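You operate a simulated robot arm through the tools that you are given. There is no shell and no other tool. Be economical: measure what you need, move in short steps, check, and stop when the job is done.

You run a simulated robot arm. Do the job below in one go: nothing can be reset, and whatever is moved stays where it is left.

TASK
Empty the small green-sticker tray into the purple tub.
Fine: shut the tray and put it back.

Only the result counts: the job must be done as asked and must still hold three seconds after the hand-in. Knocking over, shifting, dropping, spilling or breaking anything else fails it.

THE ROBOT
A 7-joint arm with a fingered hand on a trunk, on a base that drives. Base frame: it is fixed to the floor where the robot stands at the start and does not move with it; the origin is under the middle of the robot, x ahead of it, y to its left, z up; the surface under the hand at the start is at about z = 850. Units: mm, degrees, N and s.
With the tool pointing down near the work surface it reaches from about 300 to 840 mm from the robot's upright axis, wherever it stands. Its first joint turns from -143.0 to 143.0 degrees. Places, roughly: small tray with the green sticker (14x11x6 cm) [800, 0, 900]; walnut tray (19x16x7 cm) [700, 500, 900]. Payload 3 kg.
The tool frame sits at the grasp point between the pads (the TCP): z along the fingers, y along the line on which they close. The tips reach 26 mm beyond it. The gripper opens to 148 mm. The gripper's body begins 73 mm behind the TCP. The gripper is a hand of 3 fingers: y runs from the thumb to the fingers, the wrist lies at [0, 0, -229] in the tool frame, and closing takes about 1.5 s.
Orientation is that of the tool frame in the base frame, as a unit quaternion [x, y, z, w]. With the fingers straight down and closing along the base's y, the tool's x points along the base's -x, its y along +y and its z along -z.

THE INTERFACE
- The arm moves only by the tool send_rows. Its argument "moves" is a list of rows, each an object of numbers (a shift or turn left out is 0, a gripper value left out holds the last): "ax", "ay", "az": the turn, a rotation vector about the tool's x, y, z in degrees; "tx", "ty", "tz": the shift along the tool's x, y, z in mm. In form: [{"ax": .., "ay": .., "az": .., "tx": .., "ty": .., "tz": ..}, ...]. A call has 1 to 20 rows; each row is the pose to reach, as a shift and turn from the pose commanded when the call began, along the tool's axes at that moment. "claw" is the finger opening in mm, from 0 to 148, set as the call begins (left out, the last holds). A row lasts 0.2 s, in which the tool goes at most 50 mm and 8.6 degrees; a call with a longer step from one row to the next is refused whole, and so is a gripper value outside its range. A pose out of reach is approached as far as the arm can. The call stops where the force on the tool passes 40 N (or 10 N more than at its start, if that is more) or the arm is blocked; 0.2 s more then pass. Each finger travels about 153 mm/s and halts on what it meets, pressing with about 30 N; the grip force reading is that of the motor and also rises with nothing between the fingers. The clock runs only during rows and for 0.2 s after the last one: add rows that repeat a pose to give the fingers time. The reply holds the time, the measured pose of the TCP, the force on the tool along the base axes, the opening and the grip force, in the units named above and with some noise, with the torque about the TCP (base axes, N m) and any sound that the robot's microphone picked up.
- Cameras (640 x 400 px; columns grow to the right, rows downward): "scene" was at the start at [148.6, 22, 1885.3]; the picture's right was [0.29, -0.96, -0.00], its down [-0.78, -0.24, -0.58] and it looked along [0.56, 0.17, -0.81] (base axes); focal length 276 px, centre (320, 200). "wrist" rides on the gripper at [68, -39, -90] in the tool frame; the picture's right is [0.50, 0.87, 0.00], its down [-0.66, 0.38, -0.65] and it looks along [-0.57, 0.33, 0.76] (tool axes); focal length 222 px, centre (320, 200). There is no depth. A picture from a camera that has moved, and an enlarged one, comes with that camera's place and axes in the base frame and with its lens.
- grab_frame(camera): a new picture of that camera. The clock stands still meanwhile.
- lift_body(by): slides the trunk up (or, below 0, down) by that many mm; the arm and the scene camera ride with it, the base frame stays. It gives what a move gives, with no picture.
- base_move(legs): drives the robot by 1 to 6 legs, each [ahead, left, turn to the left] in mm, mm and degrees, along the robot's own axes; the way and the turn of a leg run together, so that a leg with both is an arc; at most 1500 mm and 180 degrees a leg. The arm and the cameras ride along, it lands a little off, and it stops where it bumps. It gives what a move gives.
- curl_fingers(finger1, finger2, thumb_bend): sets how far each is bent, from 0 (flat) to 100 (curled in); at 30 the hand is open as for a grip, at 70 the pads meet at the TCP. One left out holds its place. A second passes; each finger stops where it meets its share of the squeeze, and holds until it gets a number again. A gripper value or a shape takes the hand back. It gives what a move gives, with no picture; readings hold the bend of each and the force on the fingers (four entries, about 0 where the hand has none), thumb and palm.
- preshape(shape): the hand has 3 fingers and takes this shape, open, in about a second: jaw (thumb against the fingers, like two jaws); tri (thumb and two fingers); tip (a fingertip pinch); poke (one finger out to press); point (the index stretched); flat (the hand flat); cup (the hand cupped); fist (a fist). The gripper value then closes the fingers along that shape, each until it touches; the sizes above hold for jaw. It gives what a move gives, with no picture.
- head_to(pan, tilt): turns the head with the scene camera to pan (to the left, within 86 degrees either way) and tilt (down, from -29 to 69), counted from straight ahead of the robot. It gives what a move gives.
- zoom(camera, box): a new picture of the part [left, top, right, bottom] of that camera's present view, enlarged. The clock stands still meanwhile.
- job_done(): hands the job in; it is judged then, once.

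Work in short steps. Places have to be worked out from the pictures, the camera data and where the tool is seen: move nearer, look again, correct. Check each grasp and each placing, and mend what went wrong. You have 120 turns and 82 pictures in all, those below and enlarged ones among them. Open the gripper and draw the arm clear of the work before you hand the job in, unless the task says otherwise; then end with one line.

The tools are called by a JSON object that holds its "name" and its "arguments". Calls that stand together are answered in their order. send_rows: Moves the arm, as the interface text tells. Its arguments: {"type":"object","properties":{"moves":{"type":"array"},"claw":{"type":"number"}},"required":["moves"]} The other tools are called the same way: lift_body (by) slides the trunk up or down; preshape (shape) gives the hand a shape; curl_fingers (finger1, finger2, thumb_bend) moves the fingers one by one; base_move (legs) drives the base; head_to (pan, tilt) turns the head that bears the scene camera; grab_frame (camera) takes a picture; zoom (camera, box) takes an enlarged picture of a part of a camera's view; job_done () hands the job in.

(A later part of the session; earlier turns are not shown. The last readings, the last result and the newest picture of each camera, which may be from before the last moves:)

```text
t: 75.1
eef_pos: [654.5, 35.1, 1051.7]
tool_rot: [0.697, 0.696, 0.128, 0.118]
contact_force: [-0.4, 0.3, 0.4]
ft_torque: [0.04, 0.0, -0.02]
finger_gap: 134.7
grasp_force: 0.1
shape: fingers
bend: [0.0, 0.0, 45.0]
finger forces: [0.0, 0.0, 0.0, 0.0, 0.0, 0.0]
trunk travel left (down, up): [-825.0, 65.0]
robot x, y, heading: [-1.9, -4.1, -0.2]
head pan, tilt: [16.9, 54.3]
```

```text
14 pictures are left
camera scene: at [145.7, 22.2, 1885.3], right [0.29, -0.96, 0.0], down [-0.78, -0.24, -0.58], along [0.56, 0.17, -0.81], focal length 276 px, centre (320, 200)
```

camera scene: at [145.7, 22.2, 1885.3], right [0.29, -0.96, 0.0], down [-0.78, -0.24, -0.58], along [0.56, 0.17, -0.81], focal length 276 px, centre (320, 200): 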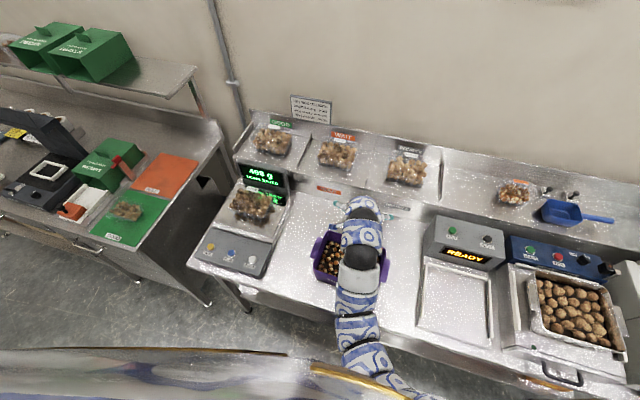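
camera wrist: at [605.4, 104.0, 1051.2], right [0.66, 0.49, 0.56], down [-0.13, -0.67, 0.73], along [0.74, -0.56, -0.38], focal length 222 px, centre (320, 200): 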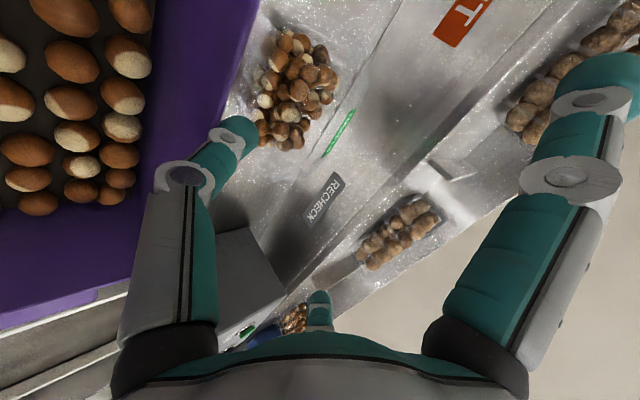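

The tub looks undisturbed. Now descending in the gap at tip x≈667.

{"name": "send_rows", "arguments": {"moves": [{"ty": 27, "tz": 10}, {"ty": 54.5, "tz": 20}, {"ty": 46, "tz": 43}, {"ty": 38, "tz": 66}, {"ty": 34, "tz": 77}, {"ty": 34, "tz": 77}]}}

{"name": "zoom", "arguments": {"camera": "wrist", "box": [130, 20, 400, 220]}}

```text
t: 76.5
eef_pos: [712.3, 34.9, 991.7]
tool_rot: [0.696, 0.696, 0.127, 0.118]
contact_force: [0.1, 0.9, -0.4]
ft_torque: [0.02, -0.02, 0.0]
finger_gap: 134.9
grasp_force: 0.1
shape: fingers
bend: [0.0, 0.0, 45.0]
finger forces: [0.0, 0.1, 0.1, 0.0, 0.0, 0.0]
trunk travel left (down, up): [-825.0, 65.0]
robot x, y, heading: [-3.4, -2.4, 0.3]
head pan, tilt: [16.9, 54.3]
```

```text
2.00 times, centred on (265, 120) of wrist
camera zoom: at [646.2, 102.2, 1063.5], right [0.81, 0.5, 0.3], down [0.13, -0.67, 0.73], along [0.57, -0.56, -0.61], focal length 444 px, centre (430, 360)
```

zoom: 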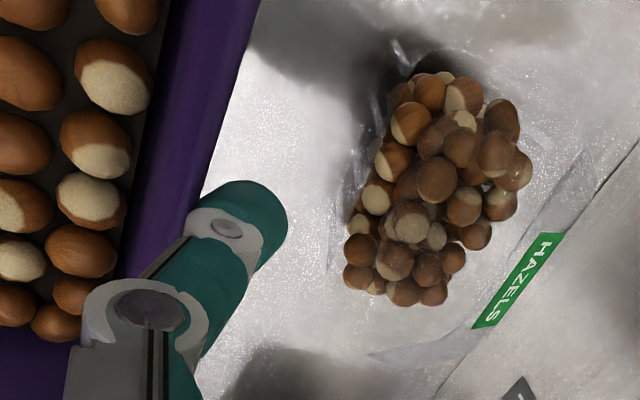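

Room is ample: the lip is at about x≈690–698. I'll drop to tip z≈922 and ease forward under the lip.

{"name": "send_rows", "arguments": {"moves": [{"ty": -3, "tz": 9}, {"ty": -6.5, "tz": 18}, {"ty": 3, "tz": 21.4}, {"ty": 12.3, "tz": 24.8}, {"ty": 19.8, "tz": 27.5}, {"ty": 19.8, "tz": 27.5}]}}

```text
t: 77.9
eef_pos: [738.7, 35.5, 972.5]
tool_rot: [0.697, 0.696, 0.128, 0.118]
contact_force: [-0.3, 0.2, -0.4]
ft_torque: [-0.05, 0.0, 0.01]
finger_gap: 134.7
grasp_force: 0.1
shape: fingers
bend: [0.0, 0.0, 45.0]
finger forces: [0.1, 0.0, 0.1, 0.0, 0.1, 0.1]
trunk travel left (down, up): [-825.0, 65.0]
robot x, y, heading: [-0.6, 2.1, 0.1]
head pan, tilt: [16.9, 54.3]
```

No contact yet. Forward another 14 mm.

{"name": "send_rows", "arguments": {"moves": [{"ty": 5, "tz": 1.7}, {"ty": 9, "tz": 3.3}, {"ty": 13, "tz": 4.8}, {"ty": 13, "tz": 4.8}]}}

{"name": "zoom", "arguments": {"camera": "wrist", "box": [160, 40, 380, 205]}}

```text
t: 78.9
eef_pos: [752.7, 36.2, 972.1]
tool_rot: [0.697, 0.696, 0.128, 0.118]
contact_force: [0.3, -0.1, -0.3]
ft_torque: [0.01, -0.01, 0.01]
finger_gap: 135.0
grasp_force: 0.1
shape: fingers
bend: [0.0, 0.0, 45.0]
finger forces: [0.0, 0.0, 0.0, 0.0, 0.2, 0.0]
trunk travel left (down, up): [-825.0, 65.0]
robot x, y, heading: [-2.5, 1.5, 0.4]
head pan, tilt: [16.9, 54.3]
```

```text
2.42 times, centred on (270, 122) of wrist
camera zoom: at [686.7, 103.5, 1043.7], right [0.81, 0.5, 0.3], down [0.13, -0.67, 0.73], along [0.57, -0.56, -0.61], focal length 538 px, centre (441, 388)
```

zoom: 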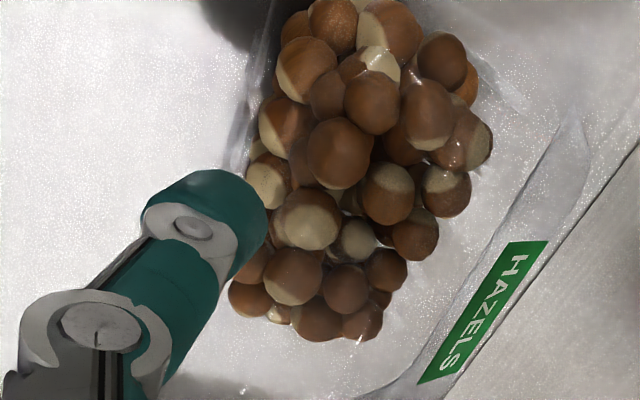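

Still no contact at tip x≈707. I'll go forward a bit more and then raise, watching the thumb force.

{"name": "send_rows", "arguments": {"moves": [{"ty": 6, "tz": 2}, {"ty": 12, "tz": 4.4}, {"ty": 12, "tz": 4.4}]}}

{"name": "send_rows", "arguments": {"moves": [{"ty": 2.4, "tz": -6.6}, {"ty": 5.1, "tz": -14}, {"ty": 7.5, "tz": -20.7}, {"ty": 7.5, "tz": -20.7}]}}

```text
t: 79.7
eef_pos: [766.3, 36.2, 972.7]
tool_rot: [0.696, 0.696, 0.128, 0.119]
contact_force: [-0.2, -0.1, 0.6]
ft_torque: [0.0, 0.03, 0.0]
finger_gap: 135.2
grasp_force: 0.0
shape: fingers
bend: [0.0, 0.0, 45.0]
finger forces: [0.0, 0.0, 0.1, 0.0, 0.5, 0.1]
trunk travel left (down, up): [-825.0, 65.0]
robot x, y, heading: [-2.0, 0.2, 0.1]
head pan, tilt: [16.9, 54.3]
```

```text
t: 80.7
eef_pos: [766.7, 36.1, 993.6]
tool_rot: [0.697, 0.696, 0.128, 0.118]
contact_force: [-0.7, -0.1, -0.1]
ft_torque: [0.0, 0.01, -0.03]
finger_gap: 134.8
grasp_force: 0.0
shape: fingers
bend: [0.0, 0.0, 45.0]
finger forces: [0.0, 0.1, 0.1, 0.0, 0.2, 0.0]
trunk travel left (down, up): [-825.0, 65.0]
robot x, y, heading: [-1.8, 2.0, 0.1]
head pan, tilt: [16.9, 54.3]
```

Only slight thumb force. I'll check whether the lid moved.

{"name": "zoom", "arguments": {"camera": "wrist", "box": [160, 40, 400, 220]}}

```text
2.22 times, centred on (280, 130) of wrist
camera zoom: at [700.3, 102.8, 1066.3], right [0.81, 0.5, 0.3], down [0.13, -0.67, 0.73], along [0.57, -0.56, -0.61], focal length 494 px, centre (409, 356)
```

zoom: 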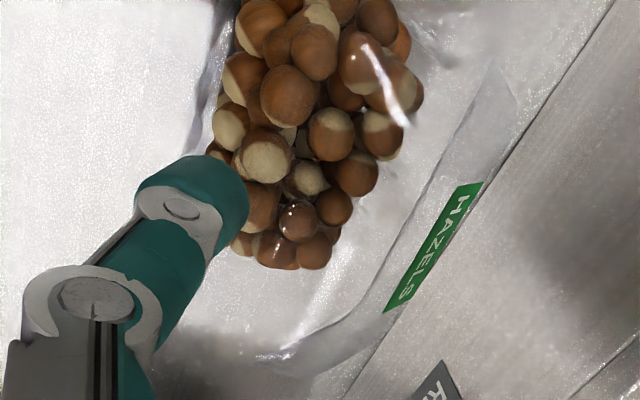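

The sticker moved back and foreshortened, so the lid swung open freely to about 38°. I'll tuck the other fingers in a little and keep sweeping the lid back.

{"name": "curl_fingers", "arguments": {"finger1": 25, "finger2": 25}}

{"name": "send_rows", "arguments": {"moves": [{"ty": 9, "tz": -10}, {"ty": 19, "tz": -16}, {"ty": 30, "tz": -16}, {"ty": 42, "tz": -12}, {"ty": 54, "tz": -8}, {"ty": 54, "tz": -8}]}}

{"name": "grab_frame", "arguments": {"camera": "wrist"}}

```text
t: 81.7
eef_pos: [766.8, 35.1, 993.9]
tool_rot: [0.697, 0.696, 0.128, 0.118]
contact_force: [-0.6, 0.5, 0.1]
ft_torque: [-0.02, -0.01, 0.01]
finger_gap: 109.8
grasp_force: 0.1
shape: fingers
bend: [25.0, 25.0, 45.0]
finger forces: [0.0, 0.1, 0.0, 0.0, 0.1, 0.1]
trunk travel left (down, up): [-825.0, 65.0]
robot x, y, heading: [-6.1, 1.8, 0.1]
head pan, tilt: [16.9, 54.3]
```

```text
t: 83.1
eef_pos: [814.2, 35.0, 1019.9]
tool_rot: [0.696, 0.696, 0.128, 0.118]
contact_force: [-0.1, -0.2, -0.7]
ft_torque: [-0.01, -0.03, 0.05]
finger_gap: 110.1
grasp_force: 0.0
shape: fingers
bend: [25.0, 25.0, 45.0]
finger forces: [0.1, 0.0, 0.1, 0.0, 0.0, 0.0]
trunk travel left (down, up): [-825.0, 65.0]
robot x, y, heading: [-0.2, 1.6, -0.0]
head pan, tilt: [16.9, 54.3]
```

```text
10 pictures are left
camera wrist: at [748.1, 102.2, 1092.1], right [0.81, 0.5, 0.3], down [0.13, -0.67, 0.73], along [0.57, -0.56, -0.61], focal length 222 px, centre (320, 200)
```

wrist: 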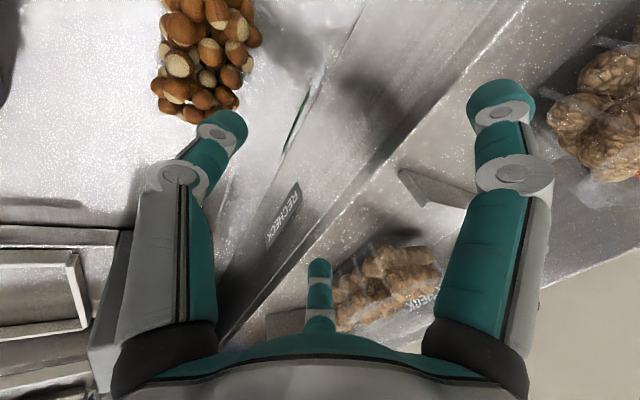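

The lid now appears past vertical (sticker edge-on, behind the hinge). I'll withdraw straight up, then untilt and move above the base to regrip.

{"name": "send_rows", "arguments": {"moves": [{"ty": 8, "tz": -22}, {"ty": 16, "tz": -44}, {"ty": 24, "tz": -66}, {"ax": 5, "ty": 6, "tz": -72}, {"ax": 12, "ty": -12, "tz": -78}, {"ax": 20, "tx": 1, "ty": -29, "tz": -85}, {"ax": 20, "tx": 1, "ty": -29, "tz": -85}]}}

{"name": "curl_fingers", "arguments": {"finger1": 24, "finger2": 24, "thumb_bend": 30}}

{"name": "grab_frame", "arguments": {"camera": "wrist"}}

```text
t: 84.7
eef_pos: [757.4, 33.7, 1088.6]
tool_rot: [0.706, 0.708, 0.006, -0.005]
contact_force: [0.1, -0.3, -0.7]
ft_torque: [0.0, -0.02, -0.01]
finger_gap: 109.8
grasp_force: 0.1
shape: fingers
bend: [25.0, 25.0, 45.0]
finger forces: [0.0, 0.0, 0.0, 0.0, 0.0, 0.1]
trunk travel left (down, up): [-825.0, 65.0]
robot x, y, heading: [-1.4, -3.7, 0.2]
head pan, tilt: [16.9, 54.3]
```

```text
t: 85.7
eef_pos: [756.4, 35.8, 1090.0]
tool_rot: [0.706, 0.708, 0.005, -0.004]
contact_force: [-0.2, -0.2, 0.5]
ft_torque: [0.02, 0.01, 0.0]
finger_gap: 132.8
grasp_force: 0.1
shape: fingers
bend: [24.0, 24.0, 30.0]
finger forces: [0.0, 0.0, 0.0, 0.0, 0.1, 0.0]
trunk travel left (down, up): [-825.0, 65.0]
robot x, y, heading: [-1.2, 1.3, 0.1]
head pan, tilt: [16.9, 54.3]
```

```text
9 pictures are left
camera wrist: at [720.6, 102.4, 1180.5], right [0.87, 0.5, 0.01], down [0.38, -0.66, 0.64], along [0.33, -0.56, -0.76], focal length 222 px, centre (320, 200)
```

wrist: 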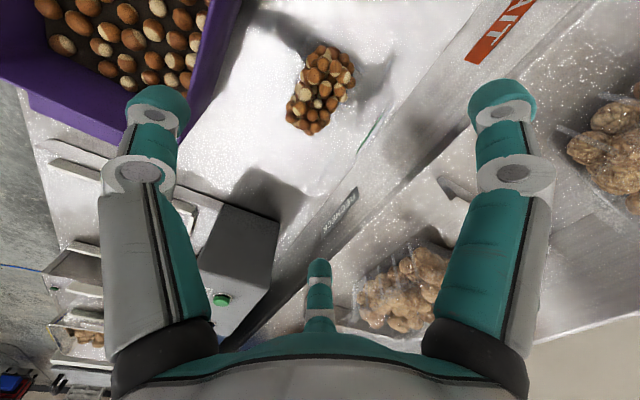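

The lid is standing open behind the base. I'll descend to regrip the base.

{"name": "send_rows", "arguments": {"moves": [{"tx": 1, "ty": 1, "tz": 40}, {"tx": 2, "ty": 1, "tz": 80}, {"tx": 2, "ty": 1, "tz": 115}, {"tx": 2, "ty": 1, "tz": 145}, {"tx": 2, "ty": 1, "tz": 165}, {"tx": 2, "ty": 1, "tz": 165}]}}

{"name": "send_rows", "arguments": {"moves": [{"tz": 8}, {"tz": 16}, {"tz": 24}, {"tz": 24}]}}

{"name": "grab_frame", "arguments": {"camera": "wrist"}}

```text
t: 87.1
eef_pos: [760.0, 40.7, 925.5]
tool_rot: [0.706, 0.708, 0.005, -0.005]
contact_force: [-0.1, 0.4, 0.3]
ft_torque: [-0.03, 0.03, 0.0]
finger_gap: 133.3
grasp_force: 0.2
shape: fingers
bend: [24.0, 24.0, 30.0]
finger forces: [0.1, 0.0, 0.1, 0.0, 0.1, 0.0]
trunk travel left (down, up): [-825.0, 65.0]
robot x, y, heading: [-2.7, -0.3, -0.0]
head pan, tilt: [16.9, 54.3]
```

```text
t: 88.1
eef_pos: [758.1, 38.5, 902.5]
tool_rot: [0.707, 0.707, 0.005, -0.004]
contact_force: [0.5, 0.9, 4.9]
ft_torque: [0.11, -0.21, -0.07]
finger_gap: 137.2
grasp_force: 2.6
shape: fingers
bend: [20.0, 22.0, 30.0]
finger forces: [3.4, 2.1, 0.0, 0.0, 0.0, 0.1]
trunk travel left (down, up): [-825.0, 65.0]
robot x, y, heading: [2.0, 3.7, 0.0]
head pan, tilt: [16.9, 54.3]
```

```text
8 pictures are left
camera wrist: at [721.6, 106.3, 993.4], right [0.87, 0.5, 0.01], down [0.38, -0.66, 0.65], along [0.33, -0.56, -0.76], focal length 222 px, centre (320, 200)
```

wrist: 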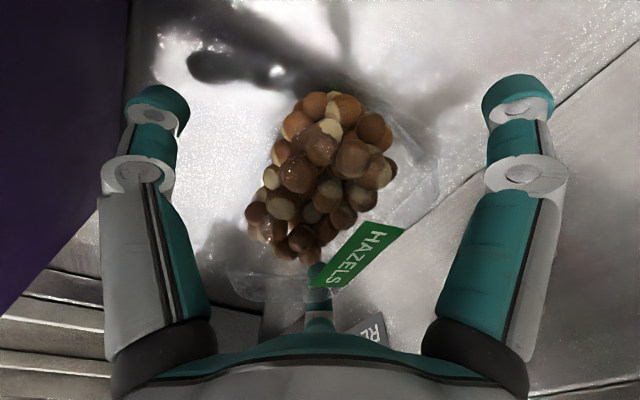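

The lid was pushed back down by the palm on descent, so its hinge holds by friction and it had only been about 60° open. It needs to go beyond about 110°. I'll back up and repeat the hook, then finish with a strong forward tilt.

{"name": "send_rows", "arguments": {"moves": [{"tz": -25}, {"tz": -60}, {"tz": -100}, {"tz": -130}, {"ty": -15, "tz": -150}, {"ax": -7, "ty": -30, "tz": -160}, {"ax": -14, "ty": -46, "tz": -160}, {"ax": -20, "tx": -3, "ty": -46, "tz": -160}, {"ax": -20, "tx": -3, "ty": -46, "tz": -160}]}}

{"name": "curl_fingers", "arguments": {"finger1": 25, "finger2": 25, "thumb_bend": 45}}

```text
t: 90.1
eef_pos: [712.8, 34.7, 1061.7]
tool_rot: [0.697, 0.696, 0.129, 0.118]
contact_force: [-0.4, 0.9, -0.8]
ft_torque: [0.01, 0.04, 0.0]
finger_gap: 133.3
grasp_force: 0.1
shape: fingers
bend: [24.0, 24.0, 30.0]
finger forces: [0.0, 0.0, 0.0, 0.1, 0.1, 0.0]
trunk travel left (down, up): [-825.0, 65.0]
robot x, y, heading: [-4.5, 1.3, 0.1]
head pan, tilt: [16.9, 54.3]
```

```text
t: 91.1
eef_pos: [712.5, 34.7, 1061.0]
tool_rot: [0.697, 0.696, 0.128, 0.118]
contact_force: [-0.8, -0.2, -0.3]
ft_torque: [0.0, -0.02, -0.03]
finger_gap: 110.1
grasp_force: 0.0
shape: fingers
bend: [25.0, 25.0, 45.0]
finger forces: [0.0, 0.0, 0.1, 0.0, 0.0, 0.0]
trunk travel left (down, up): [-825.0, 65.0]
robot x, y, heading: [-3.6, -0.7, 0.2]
head pan, tilt: [16.9, 54.3]
```

{"name": "send_rows", "arguments": {"moves": [{"ty": -10, "tz": 28}, {"ty": -20.5, "tz": 56.4}, {"ty": -30.8, "tz": 84.6}, {"ty": -22, "tz": 87.7}, {"ty": -13.9, "tz": 90.8}, {"ty": -5, "tz": 94}, {"ty": 3, "tz": 96.9}, {"ty": 11, "tz": 100}, {"ty": 20, "tz": 103}, {"ty": 23.6, "tz": 93}, {"ty": 27.2, "tz": 83.4}, {"ty": 36, "tz": 73}, {"ty": 46, "tz": 67}, {"ty": 57, "tz": 67}, {"ty": 69, "tz": 71}, {"ty": 81, "tz": 75}, {"ty": 81, "tz": 75}]}}

```text
t: 94.7
eef_pos: [813.5, 36.2, 1019.4]
tool_rot: [0.696, 0.696, 0.128, 0.119]
contact_force: [-0.3, 0.1, 0.3]
ft_torque: [0.01, -0.04, 0.01]
finger_gap: 109.8
grasp_force: 0.0
shape: fingers
bend: [25.0, 25.0, 45.0]
finger forces: [0.0, 0.0, 0.0, 0.0, 0.1, 0.0]
trunk travel left (down, up): [-825.0, 65.0]
robot x, y, heading: [-1.4, -1.7, 0.2]
head pan, tilt: [16.9, 54.3]
```

Now rotate about the tip to a 60° tilt and push the lid on past vertical.

{"name": "send_rows", "arguments": {"moves": [{"ax": -8, "ty": -7, "tz": -6.3}, {"ax": -16, "ty": -14, "tz": -12.6}, {"ax": -24, "ty": -21, "tz": -18.8}, {"ax": -32, "ty": -28, "tz": -25}, {"ax": -40, "ty": -34.9, "tz": -31.4}, {"ax": -40, "ty": -22, "tz": -31}, {"ax": -40, "ty": -10, "tz": -30}, {"ax": -40, "ty": 3, "tz": -29}, {"ax": -40, "ty": 15, "tz": -28}, {"ax": -40, "ty": 28, "tz": -27}, {"ax": -40, "ty": 40, "tz": -26.5}, {"ax": -40, "ty": 40, "tz": -26.5}]}}

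{"name": "grab_frame", "arguments": {"camera": "wrist"}}

```text
t: 97.3
eef_pos: [842.9, 35.3, 1057.5]
tool_rot: [0.615, 0.61, 0.358, 0.35]
contact_force: [-0.9, -0.3, -0.8]
ft_torque: [-0.02, 0.0, -0.05]
finger_gap: 109.6
grasp_force: 0.1
shape: fingers
bend: [25.0, 25.0, 45.0]
finger forces: [0.0, 0.1, 0.1, 0.0, 0.0, 0.1]
trunk travel left (down, up): [-825.0, 65.0]
robot x, y, heading: [-4.2, 1.7, -0.1]
head pan, tilt: [16.9, 54.3]
```

```text
7 pictures are left
camera wrist: at [747.4, 102.8, 1069.6], right [0.43, 0.49, 0.76], down [-0.38, -0.66, 0.65], along [0.82, -0.56, -0.1], focal length 222 px, centre (320, 200)
```

wrist: 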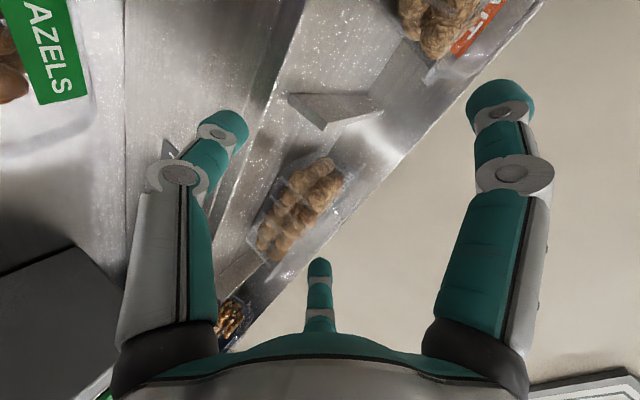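

The sticker is visible at upper left facing the camera, so the lid may have dropped back. I'll zoom in there to judge its state.

{"name": "zoom", "arguments": {"camera": "wrist", "box": [0, 0, 200, 150]}}

```text
2.67 times, centred on (100, 75) of wrist
camera zoom: at [747.4, 102.8, 1069.6], right [0.43, 0.49, 0.76], down [-0.38, -0.66, 0.65], along [0.82, -0.56, -0.1], focal length 592 px, centre (907, 533)
```

zoom: 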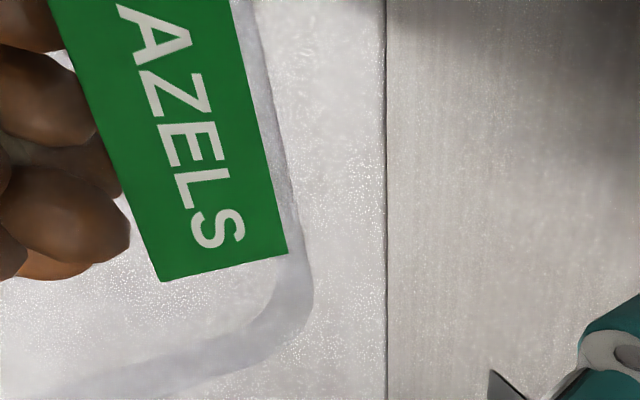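

From the corner position, the tray base was nudged back to about its original x, and the lid is resting low again. I'll retreat up and forward, return to the 20° tilt, and curl fingers 1 and 2 out of the way of the shelf trays.

{"name": "send_rows", "arguments": {"moves": [{"ty": 17, "tz": -10}, {"ty": 34, "tz": -20}, {"ax": 7, "ty": 22, "tz": -40}, {"ax": 14, "ty": 9, "tz": -60}, {"ax": 21, "ty": -3, "tz": -80}, {"ax": 28, "ty": -16, "tz": -100}, {"ax": 35, "ty": -28, "tz": -119}, {"ax": 40, "ty": -28, "tz": -119}, {"ax": 40, "ty": -28, "tz": -119}]}}

{"name": "curl_fingers", "arguments": {"finger1": 65, "finger2": 65, "thumb_bend": 45}}

```text
t: 99.3
eef_pos: [725.6, 33.6, 1090.7]
tool_rot: [0.697, 0.696, 0.127, 0.118]
contact_force: [-0.1, -0.3, -0.3]
ft_torque: [-0.02, 0.0, -0.02]
finger_gap: 110.1
grasp_force: 0.1
shape: fingers
bend: [25.0, 25.0, 45.0]
finger forces: [0.0, 0.0, 0.1, 0.0, 0.1, 0.0]
trunk travel left (down, up): [-825.0, 65.0]
robot x, y, heading: [-4.7, 0.7, -0.1]
head pan, tilt: [16.9, 54.3]
```

```text
t: 100.3
eef_pos: [725.4, 32.6, 1091.6]
tool_rot: [0.696, 0.697, 0.127, 0.117]
contact_force: [-0.2, -0.8, 0.3]
ft_torque: [-0.02, 0.01, -0.02]
finger_gap: 49.5
grasp_force: 0.1
shape: fingers
bend: [65.0, 65.0, 45.0]
finger forces: [0.0, 0.0, 0.1, 0.1, 0.1, 0.1]
trunk travel left (down, up): [-825.0, 65.0]
robot x, y, heading: [-1.4, -2.2, -0.0]
head pan, tilt: [16.9, 54.3]
```

Curled fingers would strike the lid in the low phase, so I'll open them to 25 again for hooking and curl them later.

{"name": "curl_fingers", "arguments": {"finger1": 15, "finger2": 15}}

{"name": "send_rows", "arguments": {"moves": [{"ty": -10, "tz": 28}, {"ty": -20.5, "tz": 56.4}, {"ty": -30.8, "tz": 84.6}, {"ty": -41, "tz": 113}, {"ty": -41, "tz": 113}]}}

{"name": "send_rows", "arguments": {"moves": [{"ty": 6.6, "tz": 2.4}, {"ty": 13.2, "tz": 4.8}, {"ty": 19.8, "tz": 7.2}, {"ty": 26.4, "tz": 9.6}, {"ty": 33, "tz": 12}, {"ty": 33, "tz": 12}]}}

```text
t: 101.3
eef_pos: [725.8, 33.7, 1092.4]
tool_rot: [0.697, 0.696, 0.128, 0.118]
contact_force: [-0.1, 0.4, -0.4]
ft_torque: [0.02, -0.03, 0.01]
finger_gap: 120.4
grasp_force: 0.0
shape: fingers
bend: [15.0, 15.0, 45.0]
finger forces: [0.1, 0.0, 0.0, 0.0, 0.0, 0.1]
trunk travel left (down, up): [-825.0, 65.0]
robot x, y, heading: [-0.0, -1.1, 0.2]
head pan, tilt: [16.9, 54.3]
```

```text
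t: 102.5
eef_pos: [724.7, 35.1, 972.4]
tool_rot: [0.696, 0.697, 0.128, 0.118]
contact_force: [-0.8, -0.2, 0.7]
ft_torque: [0.0, 0.0, 0.01]
finger_gap: 120.6
grasp_force: 0.1
shape: fingers
bend: [15.0, 15.0, 45.0]
finger forces: [0.0, 0.0, 0.0, 0.0, 0.0, 0.0]
trunk travel left (down, up): [-825.0, 65.0]
robot x, y, heading: [-0.1, 0.5, 0.2]
head pan, tilt: [16.9, 54.3]
```

```text
t: 103.9
eef_pos: [761.0, 35.5, 972.9]
tool_rot: [0.696, 0.696, 0.128, 0.119]
contact_force: [-0.3, 0.1, 0.1]
ft_torque: [-0.01, 0.02, -0.02]
finger_gap: 120.5
grasp_force: 0.1
shape: fingers
bend: [15.0, 15.0, 45.0]
finger forces: [0.0, 0.0, 0.0, 0.0, 0.0, 0.1]
trunk travel left (down, up): [-825.0, 65.0]
robot x, y, heading: [-1.6, 0.1, 0.1]
head pan, tilt: [16.9, 54.3]
```

No contact yet; forward another 18 mm, then lift 25 mm.

{"name": "send_rows", "arguments": {"moves": [{"ty": 5.6, "tz": 2}, {"ty": 11.3, "tz": 4.1}, {"ty": 17, "tz": 6.2}, {"ty": 17, "tz": 6.2}]}}

{"name": "send_rows", "arguments": {"moves": [{"ty": 2.4, "tz": -6.6}, {"ty": 5.1, "tz": -14}, {"ty": 8.5, "tz": -23.5}, {"ty": 8.5, "tz": -23.5}]}}

{"name": "grab_frame", "arguments": {"camera": "wrist"}}

```text
t: 104.9
eef_pos: [780.2, 35.6, 972.9]
tool_rot: [0.696, 0.697, 0.129, 0.118]
contact_force: [-0.7, 0.2, -0.5]
ft_torque: [-0.01, 0.01, 0.0]
finger_gap: 120.8
grasp_force: 0.2
shape: fingers
bend: [15.0, 15.0, 45.0]
finger forces: [0.0, 0.0, 0.0, 0.1, 0.3, 0.0]
trunk travel left (down, up): [-825.0, 65.0]
robot x, y, heading: [-3.1, 3.0, 0.2]
head pan, tilt: [16.9, 54.3]
```

```text
t: 105.9
eef_pos: [778.7, 35.5, 998.3]
tool_rot: [0.697, 0.696, 0.128, 0.118]
contact_force: [-0.5, 0.2, 0.6]
ft_torque: [0.02, 0.02, 0.01]
finger_gap: 120.6
grasp_force: 0.1
shape: fingers
bend: [15.0, 15.0, 45.0]
finger forces: [0.0, 0.1, 0.0, 0.0, 0.0, 0.0]
trunk travel left (down, up): [-825.0, 65.0]
robot x, y, heading: [-3.2, 5.0, 0.1]
head pan, tilt: [16.9, 54.3]
```

```text
5 pictures are left
camera wrist: at [713.1, 102.6, 1069.9], right [0.81, 0.5, 0.3], down [0.13, -0.67, 0.73], along [0.57, -0.56, -0.61], focal length 222 px, centre (320, 200)
```

wrist: 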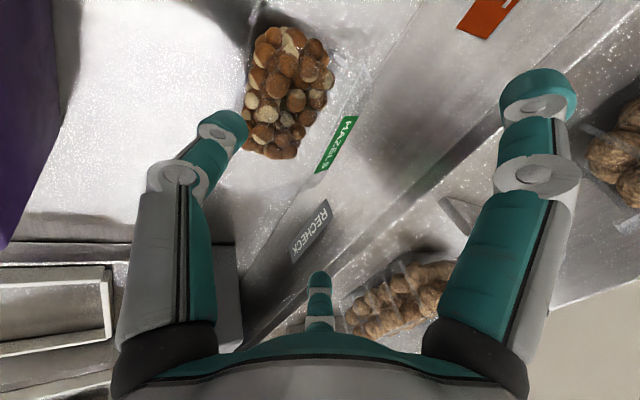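

Judging from the image, the base slid back to a centre near x≈775 rather than the lid lifting, so the lid is sitting too low to hook now. New approach: lightly pinch the lid dome from above and lift it. The force reading will tell lid from whole tray.

{"name": "send_rows", "arguments": {"moves": [{"ty": 10, "tz": -28}, {"ty": 20, "tz": -56}, {"ax": 8, "tx": 3, "ty": 19, "tz": -57}, {"ax": 16, "tx": 6, "ty": 18, "tz": -57}, {"ax": 20, "tx": 6.5, "ty": 17.7, "tz": -57.4}, {"ax": 20, "tx": 6.5, "ty": 17.7, "tz": -57.4}]}}

{"name": "curl_fingers", "arguments": {"finger1": 28, "finger2": 28, "thumb_bend": 30}}

{"name": "send_rows", "arguments": {"moves": [{"tz": 25}, {"tz": 50}, {"tz": 75}, {"tz": 92}, {"tz": 102}, {"tz": 102}]}}

{"name": "grab_frame", "arguments": {"camera": "wrist"}}

```text
t: 107.3
eef_pos: [775.4, 41.8, 1057.1]
tool_rot: [0.707, 0.708, 0.005, -0.005]
contact_force: [-0.2, -0.6, -0.6]
ft_torque: [-0.01, -0.01, -0.01]
finger_gap: 120.7
grasp_force: 0.0
shape: fingers
bend: [15.0, 15.0, 45.0]
finger forces: [0.0, 0.1, 0.0, 0.0, 0.0, 0.0]
trunk travel left (down, up): [-825.0, 65.0]
robot x, y, heading: [-5.3, 1.4, -0.1]
head pan, tilt: [16.9, 54.3]
```

```text
t: 108.3
eef_pos: [776.6, 39.9, 1057.0]
tool_rot: [0.706, 0.708, 0.005, -0.006]
contact_force: [-0.2, 0.0, 0.5]
ft_torque: [0.02, 0.03, 0.04]
finger_gap: 129.4
grasp_force: 0.0
shape: fingers
bend: [28.0, 28.0, 30.0]
finger forces: [0.0, 0.1, 0.0, 0.0, 0.0, 0.0]
trunk travel left (down, up): [-825.0, 65.0]
robot x, y, heading: [-1.4, -0.7, 0.0]
head pan, tilt: [16.9, 54.3]
```

```text
t: 109.7
eef_pos: [775.5, 43.5, 956.2]
tool_rot: [0.707, 0.708, 0.005, -0.004]
contact_force: [0.0, 0.8, 0.4]
ft_torque: [-0.01, 0.0, 0.02]
finger_gap: 129.2
grasp_force: 0.0
shape: fingers
bend: [28.0, 28.0, 30.0]
finger forces: [0.0, 0.0, 0.0, 0.0, 0.0, 0.1]
trunk travel left (down, up): [-825.0, 65.0]
robot x, y, heading: [-3.1, -0.3, 0.1]
head pan, tilt: [16.9, 54.3]
```

```text
4 pictures are left
camera wrist: at [739.3, 109.5, 1046.3], right [0.87, 0.5, 0.01], down [0.38, -0.66, 0.65], along [0.33, -0.56, -0.76], focal length 222 px, centre (320, 200)
```

wrist: 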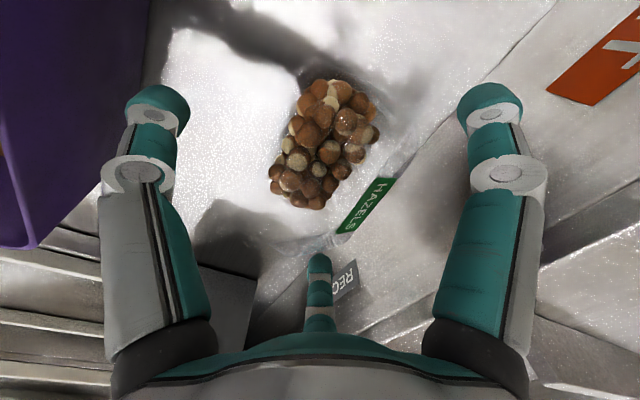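

Measurements now show the lid at about 24° (lip ≈ (720, 960)) and the base ~10 mm behind its original spot. So hooking works, but I must lift along the lid's arc rather than push forward. I'll retry with an arc path.

{"name": "send_rows", "arguments": {"moves": [{"tz": -30}, {"tz": -65}, {"ax": -5, "ty": -10, "tz": -85}, {"ax": -12, "ty": -25, "tz": -95}, {"ax": -20, "tx": -1.5, "ty": -40, "tz": -100}, {"ax": -20, "tx": -1.5, "ty": -40, "tz": -100}]}}

{"name": "curl_fingers", "arguments": {"finger1": 20, "finger2": 20, "thumb_bend": 45}}

{"name": "send_rows", "arguments": {"moves": [{"ty": -9, "tz": 25}, {"ty": -18, "tz": 50}, {"ty": -26.5, "tz": 72.8}, {"ty": -18, "tz": 76.7}, {"ty": -9, "tz": 80.7}, {"ty": 0, "tz": 84.6}, {"ty": 8.2, "tz": 88.6}, {"ty": 12.5, "tz": 79.5}, {"ty": 16.9, "tz": 70.5}, {"ty": 26, "tz": 60}, {"ty": 34.9, "tz": 50.4}, {"ty": 45, "tz": 45}, {"ty": 54.8, "tz": 39.5}, {"ty": 65, "tz": 35}, {"ty": 75.9, "tz": 31.2}]}}

{"name": "send_rows", "arguments": {"moves": [{"ax": -4, "ty": 9, "tz": -6}, {"ax": -8, "ty": 18.3, "tz": -12.4}, {"ax": -12, "ty": 26, "tz": -14}, {"ax": -16, "ty": 33.7, "tz": -16}, {"ax": -21, "ty": 38.6, "tz": -13}, {"ax": -25, "ty": 43.4, "tz": -10}, {"ax": -25, "ty": 50, "tz": -4.4}, {"ax": -25, "ty": 57.3, "tz": 1.3}, {"ax": -25, "ty": 64, "tz": 7}, {"ax": -25, "ty": 70.3, "tz": 12.4}, {"ax": -25, "ty": 70.3, "tz": 12.4}]}}

{"name": "grab_frame", "arguments": {"camera": "wrist"}}

```text
t: 111.1
eef_pos: [737.7, 39.6, 1056.5]
tool_rot: [0.697, 0.695, 0.129, 0.118]
contact_force: [0.4, 0.4, -0.3]
ft_torque: [0.01, 0.0, -0.01]
finger_gap: 129.0
grasp_force: 0.1
shape: fingers
bend: [28.0, 28.0, 30.0]
finger forces: [0.0, 0.0, 0.1, 0.0, 0.0, 0.1]
trunk travel left (down, up): [-825.0, 65.0]
robot x, y, heading: [-1.5, -0.3, -0.1]
head pan, tilt: [16.9, 54.3]
```

```text
t: 112.1
eef_pos: [736.7, 38.7, 1055.3]
tool_rot: [0.697, 0.696, 0.127, 0.118]
contact_force: [-0.2, -0.5, 0.2]
ft_torque: [0.01, 0.0, 0.04]
finger_gap: 114.8
grasp_force: 0.1
shape: fingers
bend: [20.0, 20.0, 45.0]
finger forces: [0.1, 0.0, 0.0, 0.0, 0.1, 0.0]
trunk travel left (down, up): [-825.0, 65.0]
robot x, y, heading: [-4.4, -0.8, -0.2]
head pan, tilt: [16.9, 54.3]
```

```text
t: 115.3
eef_pos: [818.0, 40.7, 1050.4]
tool_rot: [0.696, 0.697, 0.127, 0.117]
contact_force: [-0.1, -0.5, 0.1]
ft_torque: [0.01, -0.02, -0.03]
finger_gap: 114.9
grasp_force: 0.1
shape: fingers
bend: [20.0, 20.0, 45.0]
finger forces: [0.0, 0.1, 0.0, 0.1, 0.0, 0.1]
trunk travel left (down, up): [-825.0, 65.0]
robot x, y, heading: [3.1, -0.9, 0.1]
head pan, tilt: [16.9, 54.3]
```

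```text
t: 117.7
eef_pos: [890.4, 39.8, 1065.1]
tool_rot: [0.655, 0.652, 0.275, 0.266]
contact_force: [0.2, -0.2, 0.3]
ft_torque: [-0.01, -0.02, 0.02]
finger_gap: 114.8
grasp_force: 0.0
shape: fingers
bend: [20.0, 20.0, 45.0]
finger forces: [0.0, 0.0, 0.1, 0.1, 0.1, 0.0]
trunk travel left (down, up): [-825.0, 65.0]
robot x, y, heading: [0.0, -2.0, 0.2]
head pan, tilt: [16.9, 54.3]
```

```text
3 pictures are left
camera wrist: at [799.6, 107.6, 1101.6], right [0.61, 0.49, 0.62], down [-0.19, -0.67, 0.72], along [0.77, -0.56, -0.31], focal length 222 px, centre (320, 200)
```

wrist: 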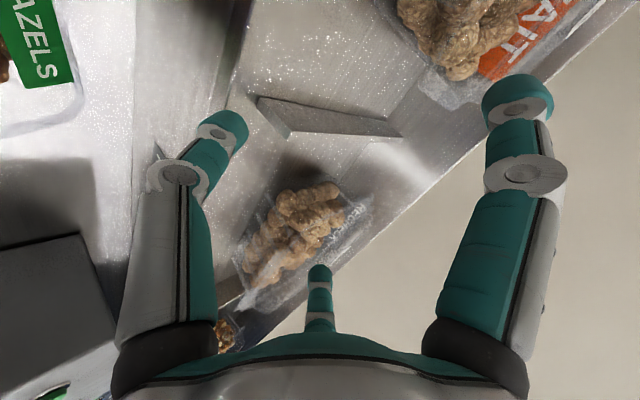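

The sticker is unchanged, so the thumb wasn't deep enough to engage the lid; the first success had the tip about 34+ mm inside. I'll return and insert deeper (tip x≈757) before lifting.

{"name": "send_rows", "arguments": {"moves": [{"ty": 21, "tz": -21}, {"ax": 5, "ty": -6, "tz": -37}, {"ax": 10, "ty": -33, "tz": -53}, {"ax": 15, "ty": -60, "tz": -70}, {"ax": 20, "ty": -88, "tz": -86}, {"ax": 25, "ty": -115, "tz": -102}, {"ax": 25, "ty": -115, "tz": -102}]}}

{"name": "send_rows", "arguments": {"moves": [{"ty": -9, "tz": 24}, {"ty": -18, "tz": 48}, {"ty": -25.8, "tz": 70.9}, {"ty": -17, "tz": 75}, {"ty": -8, "tz": 79.1}, {"ty": 1, "tz": 83.3}, {"ty": 10, "tz": 87.5}, {"ty": 19, "tz": 91.6}, {"ty": 27, "tz": 95.5}, {"ty": 35.2, "tz": 99.4}]}}

```text
t: 119.3
eef_pos: [737.1, 40.8, 1054.9]
tool_rot: [0.697, 0.696, 0.127, 0.117]
contact_force: [0.8, 0.4, 0.2]
ft_torque: [0.02, 0.01, 0.0]
finger_gap: 115.1
grasp_force: 0.0
shape: fingers
bend: [20.0, 20.0, 45.0]
finger forces: [0.0, 0.1, 0.0, 0.1, 0.0, 0.1]
trunk travel left (down, up): [-825.0, 65.0]
robot x, y, heading: [-2.0, -1.0, -0.1]
head pan, tilt: [16.9, 54.3]
```

```text
t: 121.5
eef_pos: [801.5, 41.3, 971.4]
tool_rot: [0.697, 0.696, 0.127, 0.118]
contact_force: [0.3, 0.1, 0.5]
ft_torque: [0.0, 0.03, -0.03]
finger_gap: 115.2
grasp_force: 0.2
shape: fingers
bend: [20.0, 20.0, 45.0]
finger forces: [0.0, 0.0, 0.1, 0.0, 0.0, 0.0]
trunk travel left (down, up): [-825.0, 65.0]
robot x, y, heading: [-1.2, -2.0, 0.2]
head pan, tilt: [16.9, 54.3]
```

{"name": "send_rows", "arguments": {"moves": [{"ty": 3.8, "tz": -6}, {"ty": 7.6, "tz": -12.1}, {"ty": 15, "tz": -18.4}, {"ty": 22.8, "tz": -24.6}, {"ty": 32, "tz": -29}, {"ty": 41, "tz": -33}, {"ty": 49.7, "tz": -37.3}]}}

{"name": "grab_frame", "arguments": {"camera": "wrist"}}

```text
t: 123.1
eef_pos: [836.6, 40.3, 1026.6]
tool_rot: [0.696, 0.696, 0.128, 0.119]
contact_force: [-0.2, 0.5, 1.0]
ft_torque: [0.0, 0.0, 0.02]
finger_gap: 115.0
grasp_force: 0.0
shape: fingers
bend: [20.0, 20.0, 45.0]
finger forces: [0.1, 0.1, 0.0, 0.0, 0.0, 0.0]
trunk travel left (down, up): [-825.0, 65.0]
robot x, y, heading: [-2.6, 0.4, 0.1]
head pan, tilt: [16.9, 54.3]
```

```text
2 pictures are left
camera wrist: at [770.6, 107.6, 1098.2], right [0.81, 0.5, 0.3], down [0.13, -0.67, 0.73], along [0.57, -0.56, -0.61], focal length 222 px, centre (320, 200)
```

wrist: 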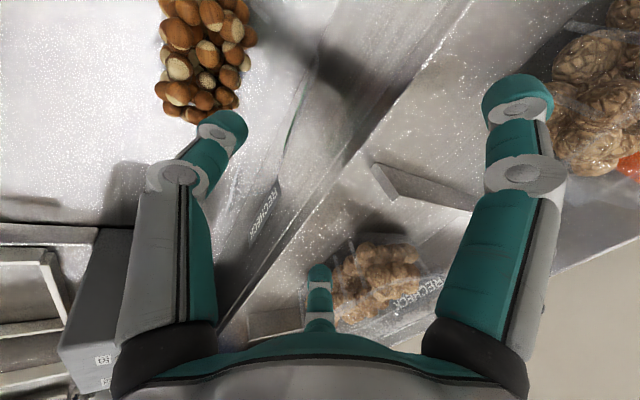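

The sticker is edge-on again, so the lid is engaged and open about 60°. I'll continue the arc to push it past vertical.

{"name": "send_rows", "arguments": {"moves": [{"ax": -4, "ty": 6, "tz": -5.4}, {"ax": -8, "ty": 11.4, "tz": -10.7}, {"ax": -12, "ty": 15, "tz": -15}, {"ax": -16, "ty": 18.9, "tz": -19.3}, {"ax": -20, "ty": 25.7, "tz": -20.4}, {"ax": -25, "ty": 32.6, "tz": -21.5}, {"ax": -25, "ty": 42, "tz": -16}, {"ax": -25, "ty": 52.3, "tz": -11.2}, {"ax": -25, "ty": 58, "tz": -6.5}, {"ax": -25, "ty": 63.7, "tz": -1.7}, {"ax": -25, "ty": 63.7, "tz": -1.7}]}}

```text
t: 125.5
eef_pos: [894.3, 39.7, 1051.4]
tool_rot: [0.655, 0.651, 0.276, 0.266]
contact_force: [-20.1, 1.2, 8.8]
ft_torque: [0.14, 1.23, 0.02]
finger_gap: 128.8
grasp_force: 10.1
shape: fingers
bend: [19.0, 19.0, 39.0]
finger forces: [2.5, 1.7, 0.0, 0.0, 16.7, 0.0]
trunk travel left (down, up): [-825.0, 65.0]
robot x, y, heading: [-0.6, 2.8, 0.1]
head pan, tilt: [16.9, 54.3]
```

The lid now presses against a stop behind it, the shelf edge (thumb 17 N). I'll ease back and withdraw upward.

{"name": "send_rows", "arguments": {"moves": [{"ty": -8, "tz": -8}, {"ty": -16, "tz": -16}, {"ty": 5, "tz": -37}, {"ty": 26, "tz": -58}, {"ty": 33, "tz": -65}]}}

```text
t: 126.7
eef_pos: [873.0, 39.8, 1118.6]
tool_rot: [0.654, 0.653, 0.275, 0.265]
contact_force: [-0.5, 0.2, 0.9]
ft_torque: [-0.02, 0.0, -0.01]
finger_gap: 115.7
grasp_force: 0.0
shape: fingers
bend: [20.0, 20.0, 45.0]
finger forces: [0.0, 0.0, 0.0, 0.0, 0.1, 0.1]
trunk travel left (down, up): [-825.0, 65.0]
robot x, y, heading: [-5.0, 1.9, 0.0]
head pan, tilt: [16.9, 54.3]
```

Now go vertical above the base (centre ≈ (776, 36)) with the fingers preset, for the regrip.

{"name": "send_rows", "arguments": {"moves": [{"ax": 7, "ty": -16, "tz": -16}, {"ax": 14, "ty": -32, "tz": -32}, {"ax": 21, "ty": -50, "tz": -46}, {"ax": 28, "ty": -66, "tz": -56}, {"ax": 36, "ty": -80, "tz": -58}, {"ax": 45, "tx": -3, "ty": -94, "tz": -52}, {"ax": 45, "tx": -3, "ty": -94, "tz": -52}]}}

{"name": "curl_fingers", "arguments": {"finger1": 28, "finger2": 28, "thumb_bend": 32}}

{"name": "grab_frame", "arguments": {"camera": "wrist"}}

```text
refused: row 6 steps farther than a row can; nothing moved
```

```text
t: 127.7
eef_pos: [873.8, 38.5, 1117.9]
tool_rot: [0.654, 0.652, 0.275, 0.266]
contact_force: [-0.5, 1.2, -0.3]
ft_torque: [-0.03, -0.01, -0.01]
finger_gap: 126.2
grasp_force: 0.0
shape: fingers
bend: [28.0, 28.0, 32.0]
finger forces: [0.1, 0.0, 0.0, 0.1, 0.0, 0.1]
trunk travel left (down, up): [-825.0, 65.0]
robot x, y, heading: [-3.5, 2.2, 0.0]
head pan, tilt: [16.9, 54.3]
```

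```text
1 pictures are left
camera wrist: at [783.6, 106.3, 1155.3], right [0.61, 0.49, 0.62], down [-0.19, -0.67, 0.72], along [0.77, -0.56, -0.31], focal length 222 px, centre (320, 200)
```

wrist: 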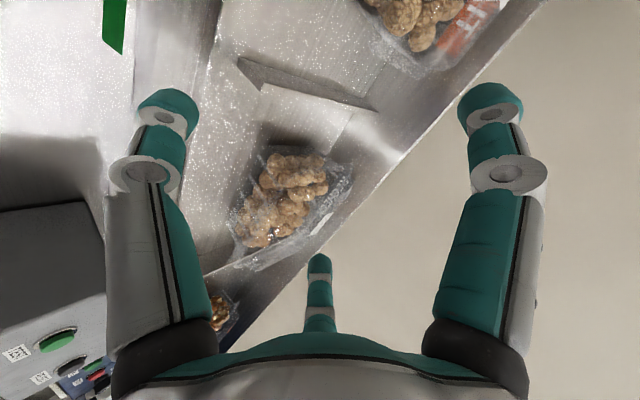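

I'll redo that move with smaller rotation steps and use the last picture from directly above.

{"name": "send_rows", "arguments": {"moves": [{"ax": 5, "ty": -16, "tz": -16}, {"ax": 11, "ty": -32, "tz": -32}, {"ax": 18, "ty": -48, "tz": -45}, {"ax": 25, "ty": -64, "tz": -55}, {"ax": 32, "ty": -80, "tz": -61}, {"ax": 39, "ty": -95, "tz": -63}, {"ax": 45, "tx": -1, "ty": -107.5, "tz": -60.8}, {"ax": 45, "tx": -1, "ty": -107.5, "tz": -60.8}]}}

{"name": "grab_frame", "arguments": {"camera": "wrist"}}

```text
t: 129.5
eef_pos: [753.4, 39.0, 1085.4]
tool_rot: [0.706, 0.708, 0.005, -0.005]
contact_force: [-0.1, 0.4, 0.0]
ft_torque: [-0.04, 0.0, 0.0]
finger_gap: 126.5
grasp_force: 0.1
shape: fingers
bend: [28.0, 28.0, 32.0]
finger forces: [0.1, 0.1, 0.0, 0.1, 0.1, 0.0]
trunk travel left (down, up): [-825.0, 65.0]
robot x, y, heading: [-2.0, -0.7, 0.0]
head pan, tilt: [16.9, 54.3]
```

```text
0 pictures are left
camera wrist: at [715.8, 106.2, 1176.4], right [0.87, 0.5, 0.01], down [0.38, -0.66, 0.65], along [0.33, -0.56, -0.76], focal length 222 px, centre (320, 200)
```

wrist: 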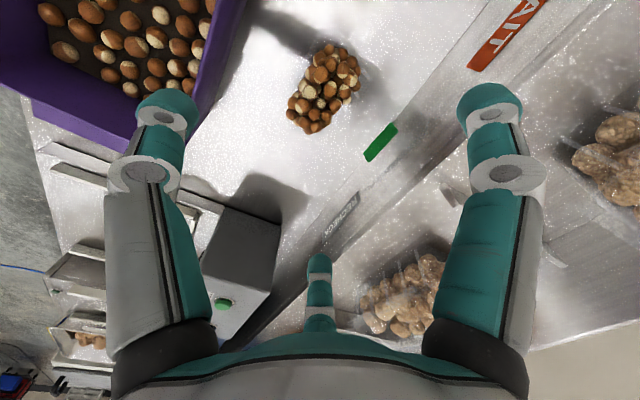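

The lid now shows its plain underside (unlettered green), so it is wide open, and the base centre is at about (749, 41). No pictures are left; I'll continue on force feedback. Descending to grip.

{"name": "send_rows", "arguments": {"moves": [{"tx": 2, "ty": -1, "tz": 35}, {"tx": 2, "ty": -1, "tz": 70}, {"tx": 2, "ty": -1, "tz": 105}, {"tx": 2, "ty": -1, "tz": 135}, {"tx": 2, "ty": -1, "tz": 160}, {"tx": 2, "ty": -1, "tz": 160}]}}

{"name": "send_rows", "arguments": {"moves": [{"tz": 10}, {"tz": 20}, {"tz": 25}, {"tz": 25}]}}

```text
t: 130.9
eef_pos: [754.5, 43.6, 924.9]
tool_rot: [0.707, 0.707, 0.004, -0.005]
contact_force: [-0.2, -0.6, 1.6]
ft_torque: [-0.09, 0.0, -0.04]
finger_gap: 126.4
grasp_force: 0.3
shape: fingers
bend: [28.0, 27.0, 32.0]
finger forces: [0.0, 1.4, 0.0, 0.0, 0.0, 0.0]
trunk travel left (down, up): [-825.0, 65.0]
robot x, y, heading: [-0.0, 3.0, 0.0]
head pan, tilt: [16.9, 54.3]
```

```text
t: 131.9
eef_pos: [753.5, 43.5, 901.3]
tool_rot: [0.706, 0.708, 0.005, -0.005]
contact_force: [0.8, -1.3, 11.9]
ft_torque: [-0.18, -0.43, -0.09]
finger_gap: 130.0
grasp_force: 4.7
shape: fingers
bend: [24.0, 21.0, 32.0]
finger forces: [3.7, 6.1, 0.0, 0.0, 0.1, 0.1]
trunk travel left (down, up): [-825.0, 65.0]
robot x, y, heading: [-2.0, 1.4, 0.2]
head pan, tilt: [16.9, 54.3]
```

The fingers landed on the rim; the tray is evidently wider in y than I assumed. I'll lift, open wider, and repeat the sequence that worked for the first grasp.

{"name": "send_rows", "arguments": {"moves": [{"tz": -20}, {"tz": -45}, {"tz": -45}]}}

{"name": "curl_fingers", "arguments": {"finger1": 19, "finger2": 19, "thumb_bend": 30}}

{"name": "send_rows", "arguments": {"moves": [{"tx": -1, "ty": 4, "tz": 10}, {"tx": -1, "ty": 4, "tz": 20}, {"tx": -1, "ty": 4, "tz": 33}, {"tx": -1, "ty": 4, "tz": 33}]}}

```text
t: 132.7
eef_pos: [754.1, 41.9, 945.6]
tool_rot: [0.706, 0.708, 0.005, -0.005]
contact_force: [-1.0, -0.6, -1.1]
ft_torque: [0.01, -0.01, 0.04]
finger_gap: 126.3
grasp_force: 0.1
shape: fingers
bend: [28.0, 28.0, 32.0]
finger forces: [0.0, 0.1, 0.1, 0.1, 0.1, 0.1]
trunk travel left (down, up): [-825.0, 65.0]
robot x, y, heading: [-0.2, 4.1, -0.0]
head pan, tilt: [16.9, 54.3]
```

```text
t: 133.7
eef_pos: [754.0, 43.1, 945.3]
tool_rot: [0.707, 0.707, 0.005, -0.005]
contact_force: [0.0, 0.7, -0.1]
ft_torque: [0.01, -0.01, -0.01]
finger_gap: 137.7
grasp_force: 0.2
shape: fingers
bend: [19.0, 19.0, 30.0]
finger forces: [0.0, 0.0, 0.0, 0.1, 0.1, 0.0]
trunk travel left (down, up): [-825.0, 65.0]
robot x, y, heading: [-5.7, -2.4, 0.3]
head pan, tilt: [16.9, 54.3]
```

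```text
t: 134.7
eef_pos: [757.8, 41.8, 911.6]
tool_rot: [0.707, 0.707, 0.004, -0.005]
contact_force: [-0.2, -0.4, -0.3]
ft_torque: [0.02, -0.04, -0.04]
finger_gap: 137.8
grasp_force: 0.0
shape: fingers
bend: [19.0, 19.0, 30.0]
finger forces: [0.0, 0.0, 0.0, 0.1, 0.0, 0.0]
trunk travel left (down, up): [-825.0, 65.0]
robot x, y, heading: [-6.6, -2.8, 0.2]
head pan, tilt: [16.9, 54.3]
```

Clear at z≈912. Closing gently to feel the contacts.

{"name": "curl_fingers", "arguments": {"finger1": 30, "finger2": 30, "thumb_bend": 36}}

{"name": "curl_fingers", "arguments": {"finger1": 34, "finger2": 34, "thumb_bend": 40}}

```text
t: 135.7
eef_pos: [756.5, 42.0, 910.6]
tool_rot: [0.706, 0.708, 0.005, -0.005]
contact_force: [1.2, -0.4, 1.2]
ft_torque: [0.03, -0.1, -0.04]
finger_gap: 123.0
grasp_force: 2.7
shape: fingers
bend: [25.0, 26.0, 36.0]
finger forces: [3.0, 2.4, 0.0, 0.1, 0.1, 0.0]
trunk travel left (down, up): [-825.0, 65.0]
robot x, y, heading: [0.2, 3.9, -0.2]
head pan, tilt: [16.9, 54.3]
```

```text
t: 136.7
eef_pos: [756.9, 42.3, 911.2]
tool_rot: [0.707, 0.707, 0.004, -0.005]
contact_force: [2.4, 1.1, 4.0]
ft_torque: [0.05, -0.19, -0.02]
finger_gap: 114.8
grasp_force: 5.8
shape: fingers
bend: [27.0, 28.0, 40.0]
finger forces: [6.0, 5.8, 0.0, 0.1, 0.1, 0.1]
trunk travel left (down, up): [-825.0, 65.0]
robot x, y, heading: [-4.7, 0.2, 0.3]
head pan, tilt: [16.9, 54.3]
```

Fingers touch symmetrically, but the thumb hasn't reached the tray. I'll bring the thumb in.

{"name": "curl_fingers", "arguments": {"thumb_bend": 46}}

{"name": "curl_fingers", "arguments": {"thumb_bend": 52}}

```text
t: 137.7
eef_pos: [756.7, 40.9, 911.1]
tool_rot: [0.707, 0.707, 0.004, -0.005]
contact_force: [1.3, 0.2, 4.0]
ft_torque: [0.03, -0.15, -0.04]
finger_gap: 105.7
grasp_force: 5.6
shape: fingers
bend: [27.0, 28.0, 46.0]
finger forces: [6.0, 5.8, 0.0, 0.0, 0.0, 0.1]
trunk travel left (down, up): [-825.0, 65.0]
robot x, y, heading: [-4.5, 0.9, 0.2]
head pan, tilt: [16.9, 54.3]
```

```text
t: 138.7
eef_pos: [758.3, 42.0, 912.1]
tool_rot: [0.707, 0.707, 0.005, -0.005]
contact_force: [0.9, 0.6, 3.2]
ft_torque: [0.06, -0.13, 0.03]
finger_gap: 97.1
grasp_force: 5.5
shape: fingers
bend: [27.0, 28.0, 52.0]
finger forces: [6.0, 5.8, 0.0, 0.1, 0.0, 0.0]
trunk travel left (down, up): [-825.0, 65.0]
robot x, y, heading: [-1.7, -2.0, -0.1]
head pan, tilt: [16.9, 54.3]
```

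{"name": "curl_fingers", "arguments": {"thumb_bend": 58}}

{"name": "curl_fingers", "arguments": {"thumb_bend": 63}}

```text
t: 139.7
eef_pos: [756.6, 42.5, 912.1]
tool_rot: [0.707, 0.708, 0.005, -0.006]
contact_force: [2.1, 0.3, 2.9]
ft_torque: [0.06, -0.14, -0.01]
finger_gap: 90.1
grasp_force: 5.4
shape: fingers
bend: [27.0, 28.0, 57.0]
finger forces: [5.9, 5.8, 0.0, 0.0, 0.0, 0.0]
trunk travel left (down, up): [-825.0, 65.0]
robot x, y, heading: [-1.1, 2.7, 0.2]
head pan, tilt: [16.9, 54.3]
```

```text
t: 140.7
eef_pos: [757.3, 42.2, 911.7]
tool_rot: [0.706, 0.708, 0.005, -0.005]
contact_force: [-1.0, -1.1, 1.6]
ft_torque: [0.04, -0.13, -0.02]
finger_gap: 85.6
grasp_force: 7.4
shape: fingers
bend: [27.0, 28.0, 61.0]
finger forces: [6.0, 5.9, 0.0, 0.0, 3.4, 0.0]
trunk travel left (down, up): [-825.0, 65.0]
robot x, y, heading: [-3.0, 3.4, 0.1]
head pan, tilt: [16.9, 54.3]
```

Thumb contact came at bend ~60, so the tray centre is about 15 mm further in +x than assumed. I'll open, shift +16 mm, and close again.

{"name": "curl_fingers", "arguments": {"finger1": 19, "finger2": 19, "thumb_bend": 32}}

{"name": "send_rows", "arguments": {"moves": [{"ty": 6}, {"ty": 12}, {"ty": 17}, {"ty": 17}]}}

{"name": "curl_fingers", "arguments": {"finger1": 33, "finger2": 33, "thumb_bend": 40}}

```text
t: 141.7
eef_pos: [757.3, 43.2, 912.0]
tool_rot: [0.706, 0.708, 0.005, -0.005]
contact_force: [-0.5, 0.0, 0.3]
ft_torque: [0.0, -0.01, -0.03]
finger_gap: 134.8
grasp_force: 0.0
shape: fingers
bend: [19.0, 19.0, 32.0]
finger forces: [0.0, 0.1, 0.0, 0.1, 0.1, 0.0]
trunk travel left (down, up): [-825.0, 65.0]
robot x, y, heading: [-1.6, -0.8, 0.0]
head pan, tilt: [16.9, 54.3]
```

```text
t: 142.7
eef_pos: [774.0, 42.3, 911.3]
tool_rot: [0.706, 0.708, 0.005, -0.005]
contact_force: [-0.4, 0.5, 0.0]
ft_torque: [0.02, -0.03, 0.01]
finger_gap: 134.5
grasp_force: 0.1
shape: fingers
bend: [19.0, 19.0, 32.0]
finger forces: [0.1, 0.1, 0.0, 0.0, 0.0, 0.0]
trunk travel left (down, up): [-825.0, 65.0]
robot x, y, heading: [-0.9, -2.2, 0.4]
head pan, tilt: [16.9, 54.3]
```

```text
t: 143.7
eef_pos: [774.2, 41.7, 911.4]
tool_rot: [0.707, 0.708, 0.005, -0.005]
contact_force: [1.7, 0.7, 2.8]
ft_torque: [0.02, -0.14, -0.02]
finger_gap: 114.4
grasp_force: 5.0
shape: fingers
bend: [27.0, 27.0, 40.0]
finger forces: [5.0, 4.9, 0.0, 0.0, 0.1, 0.0]
trunk travel left (down, up): [-825.0, 65.0]
robot x, y, heading: [-2.2, -1.1, 0.2]
head pan, tilt: [16.9, 54.3]
```

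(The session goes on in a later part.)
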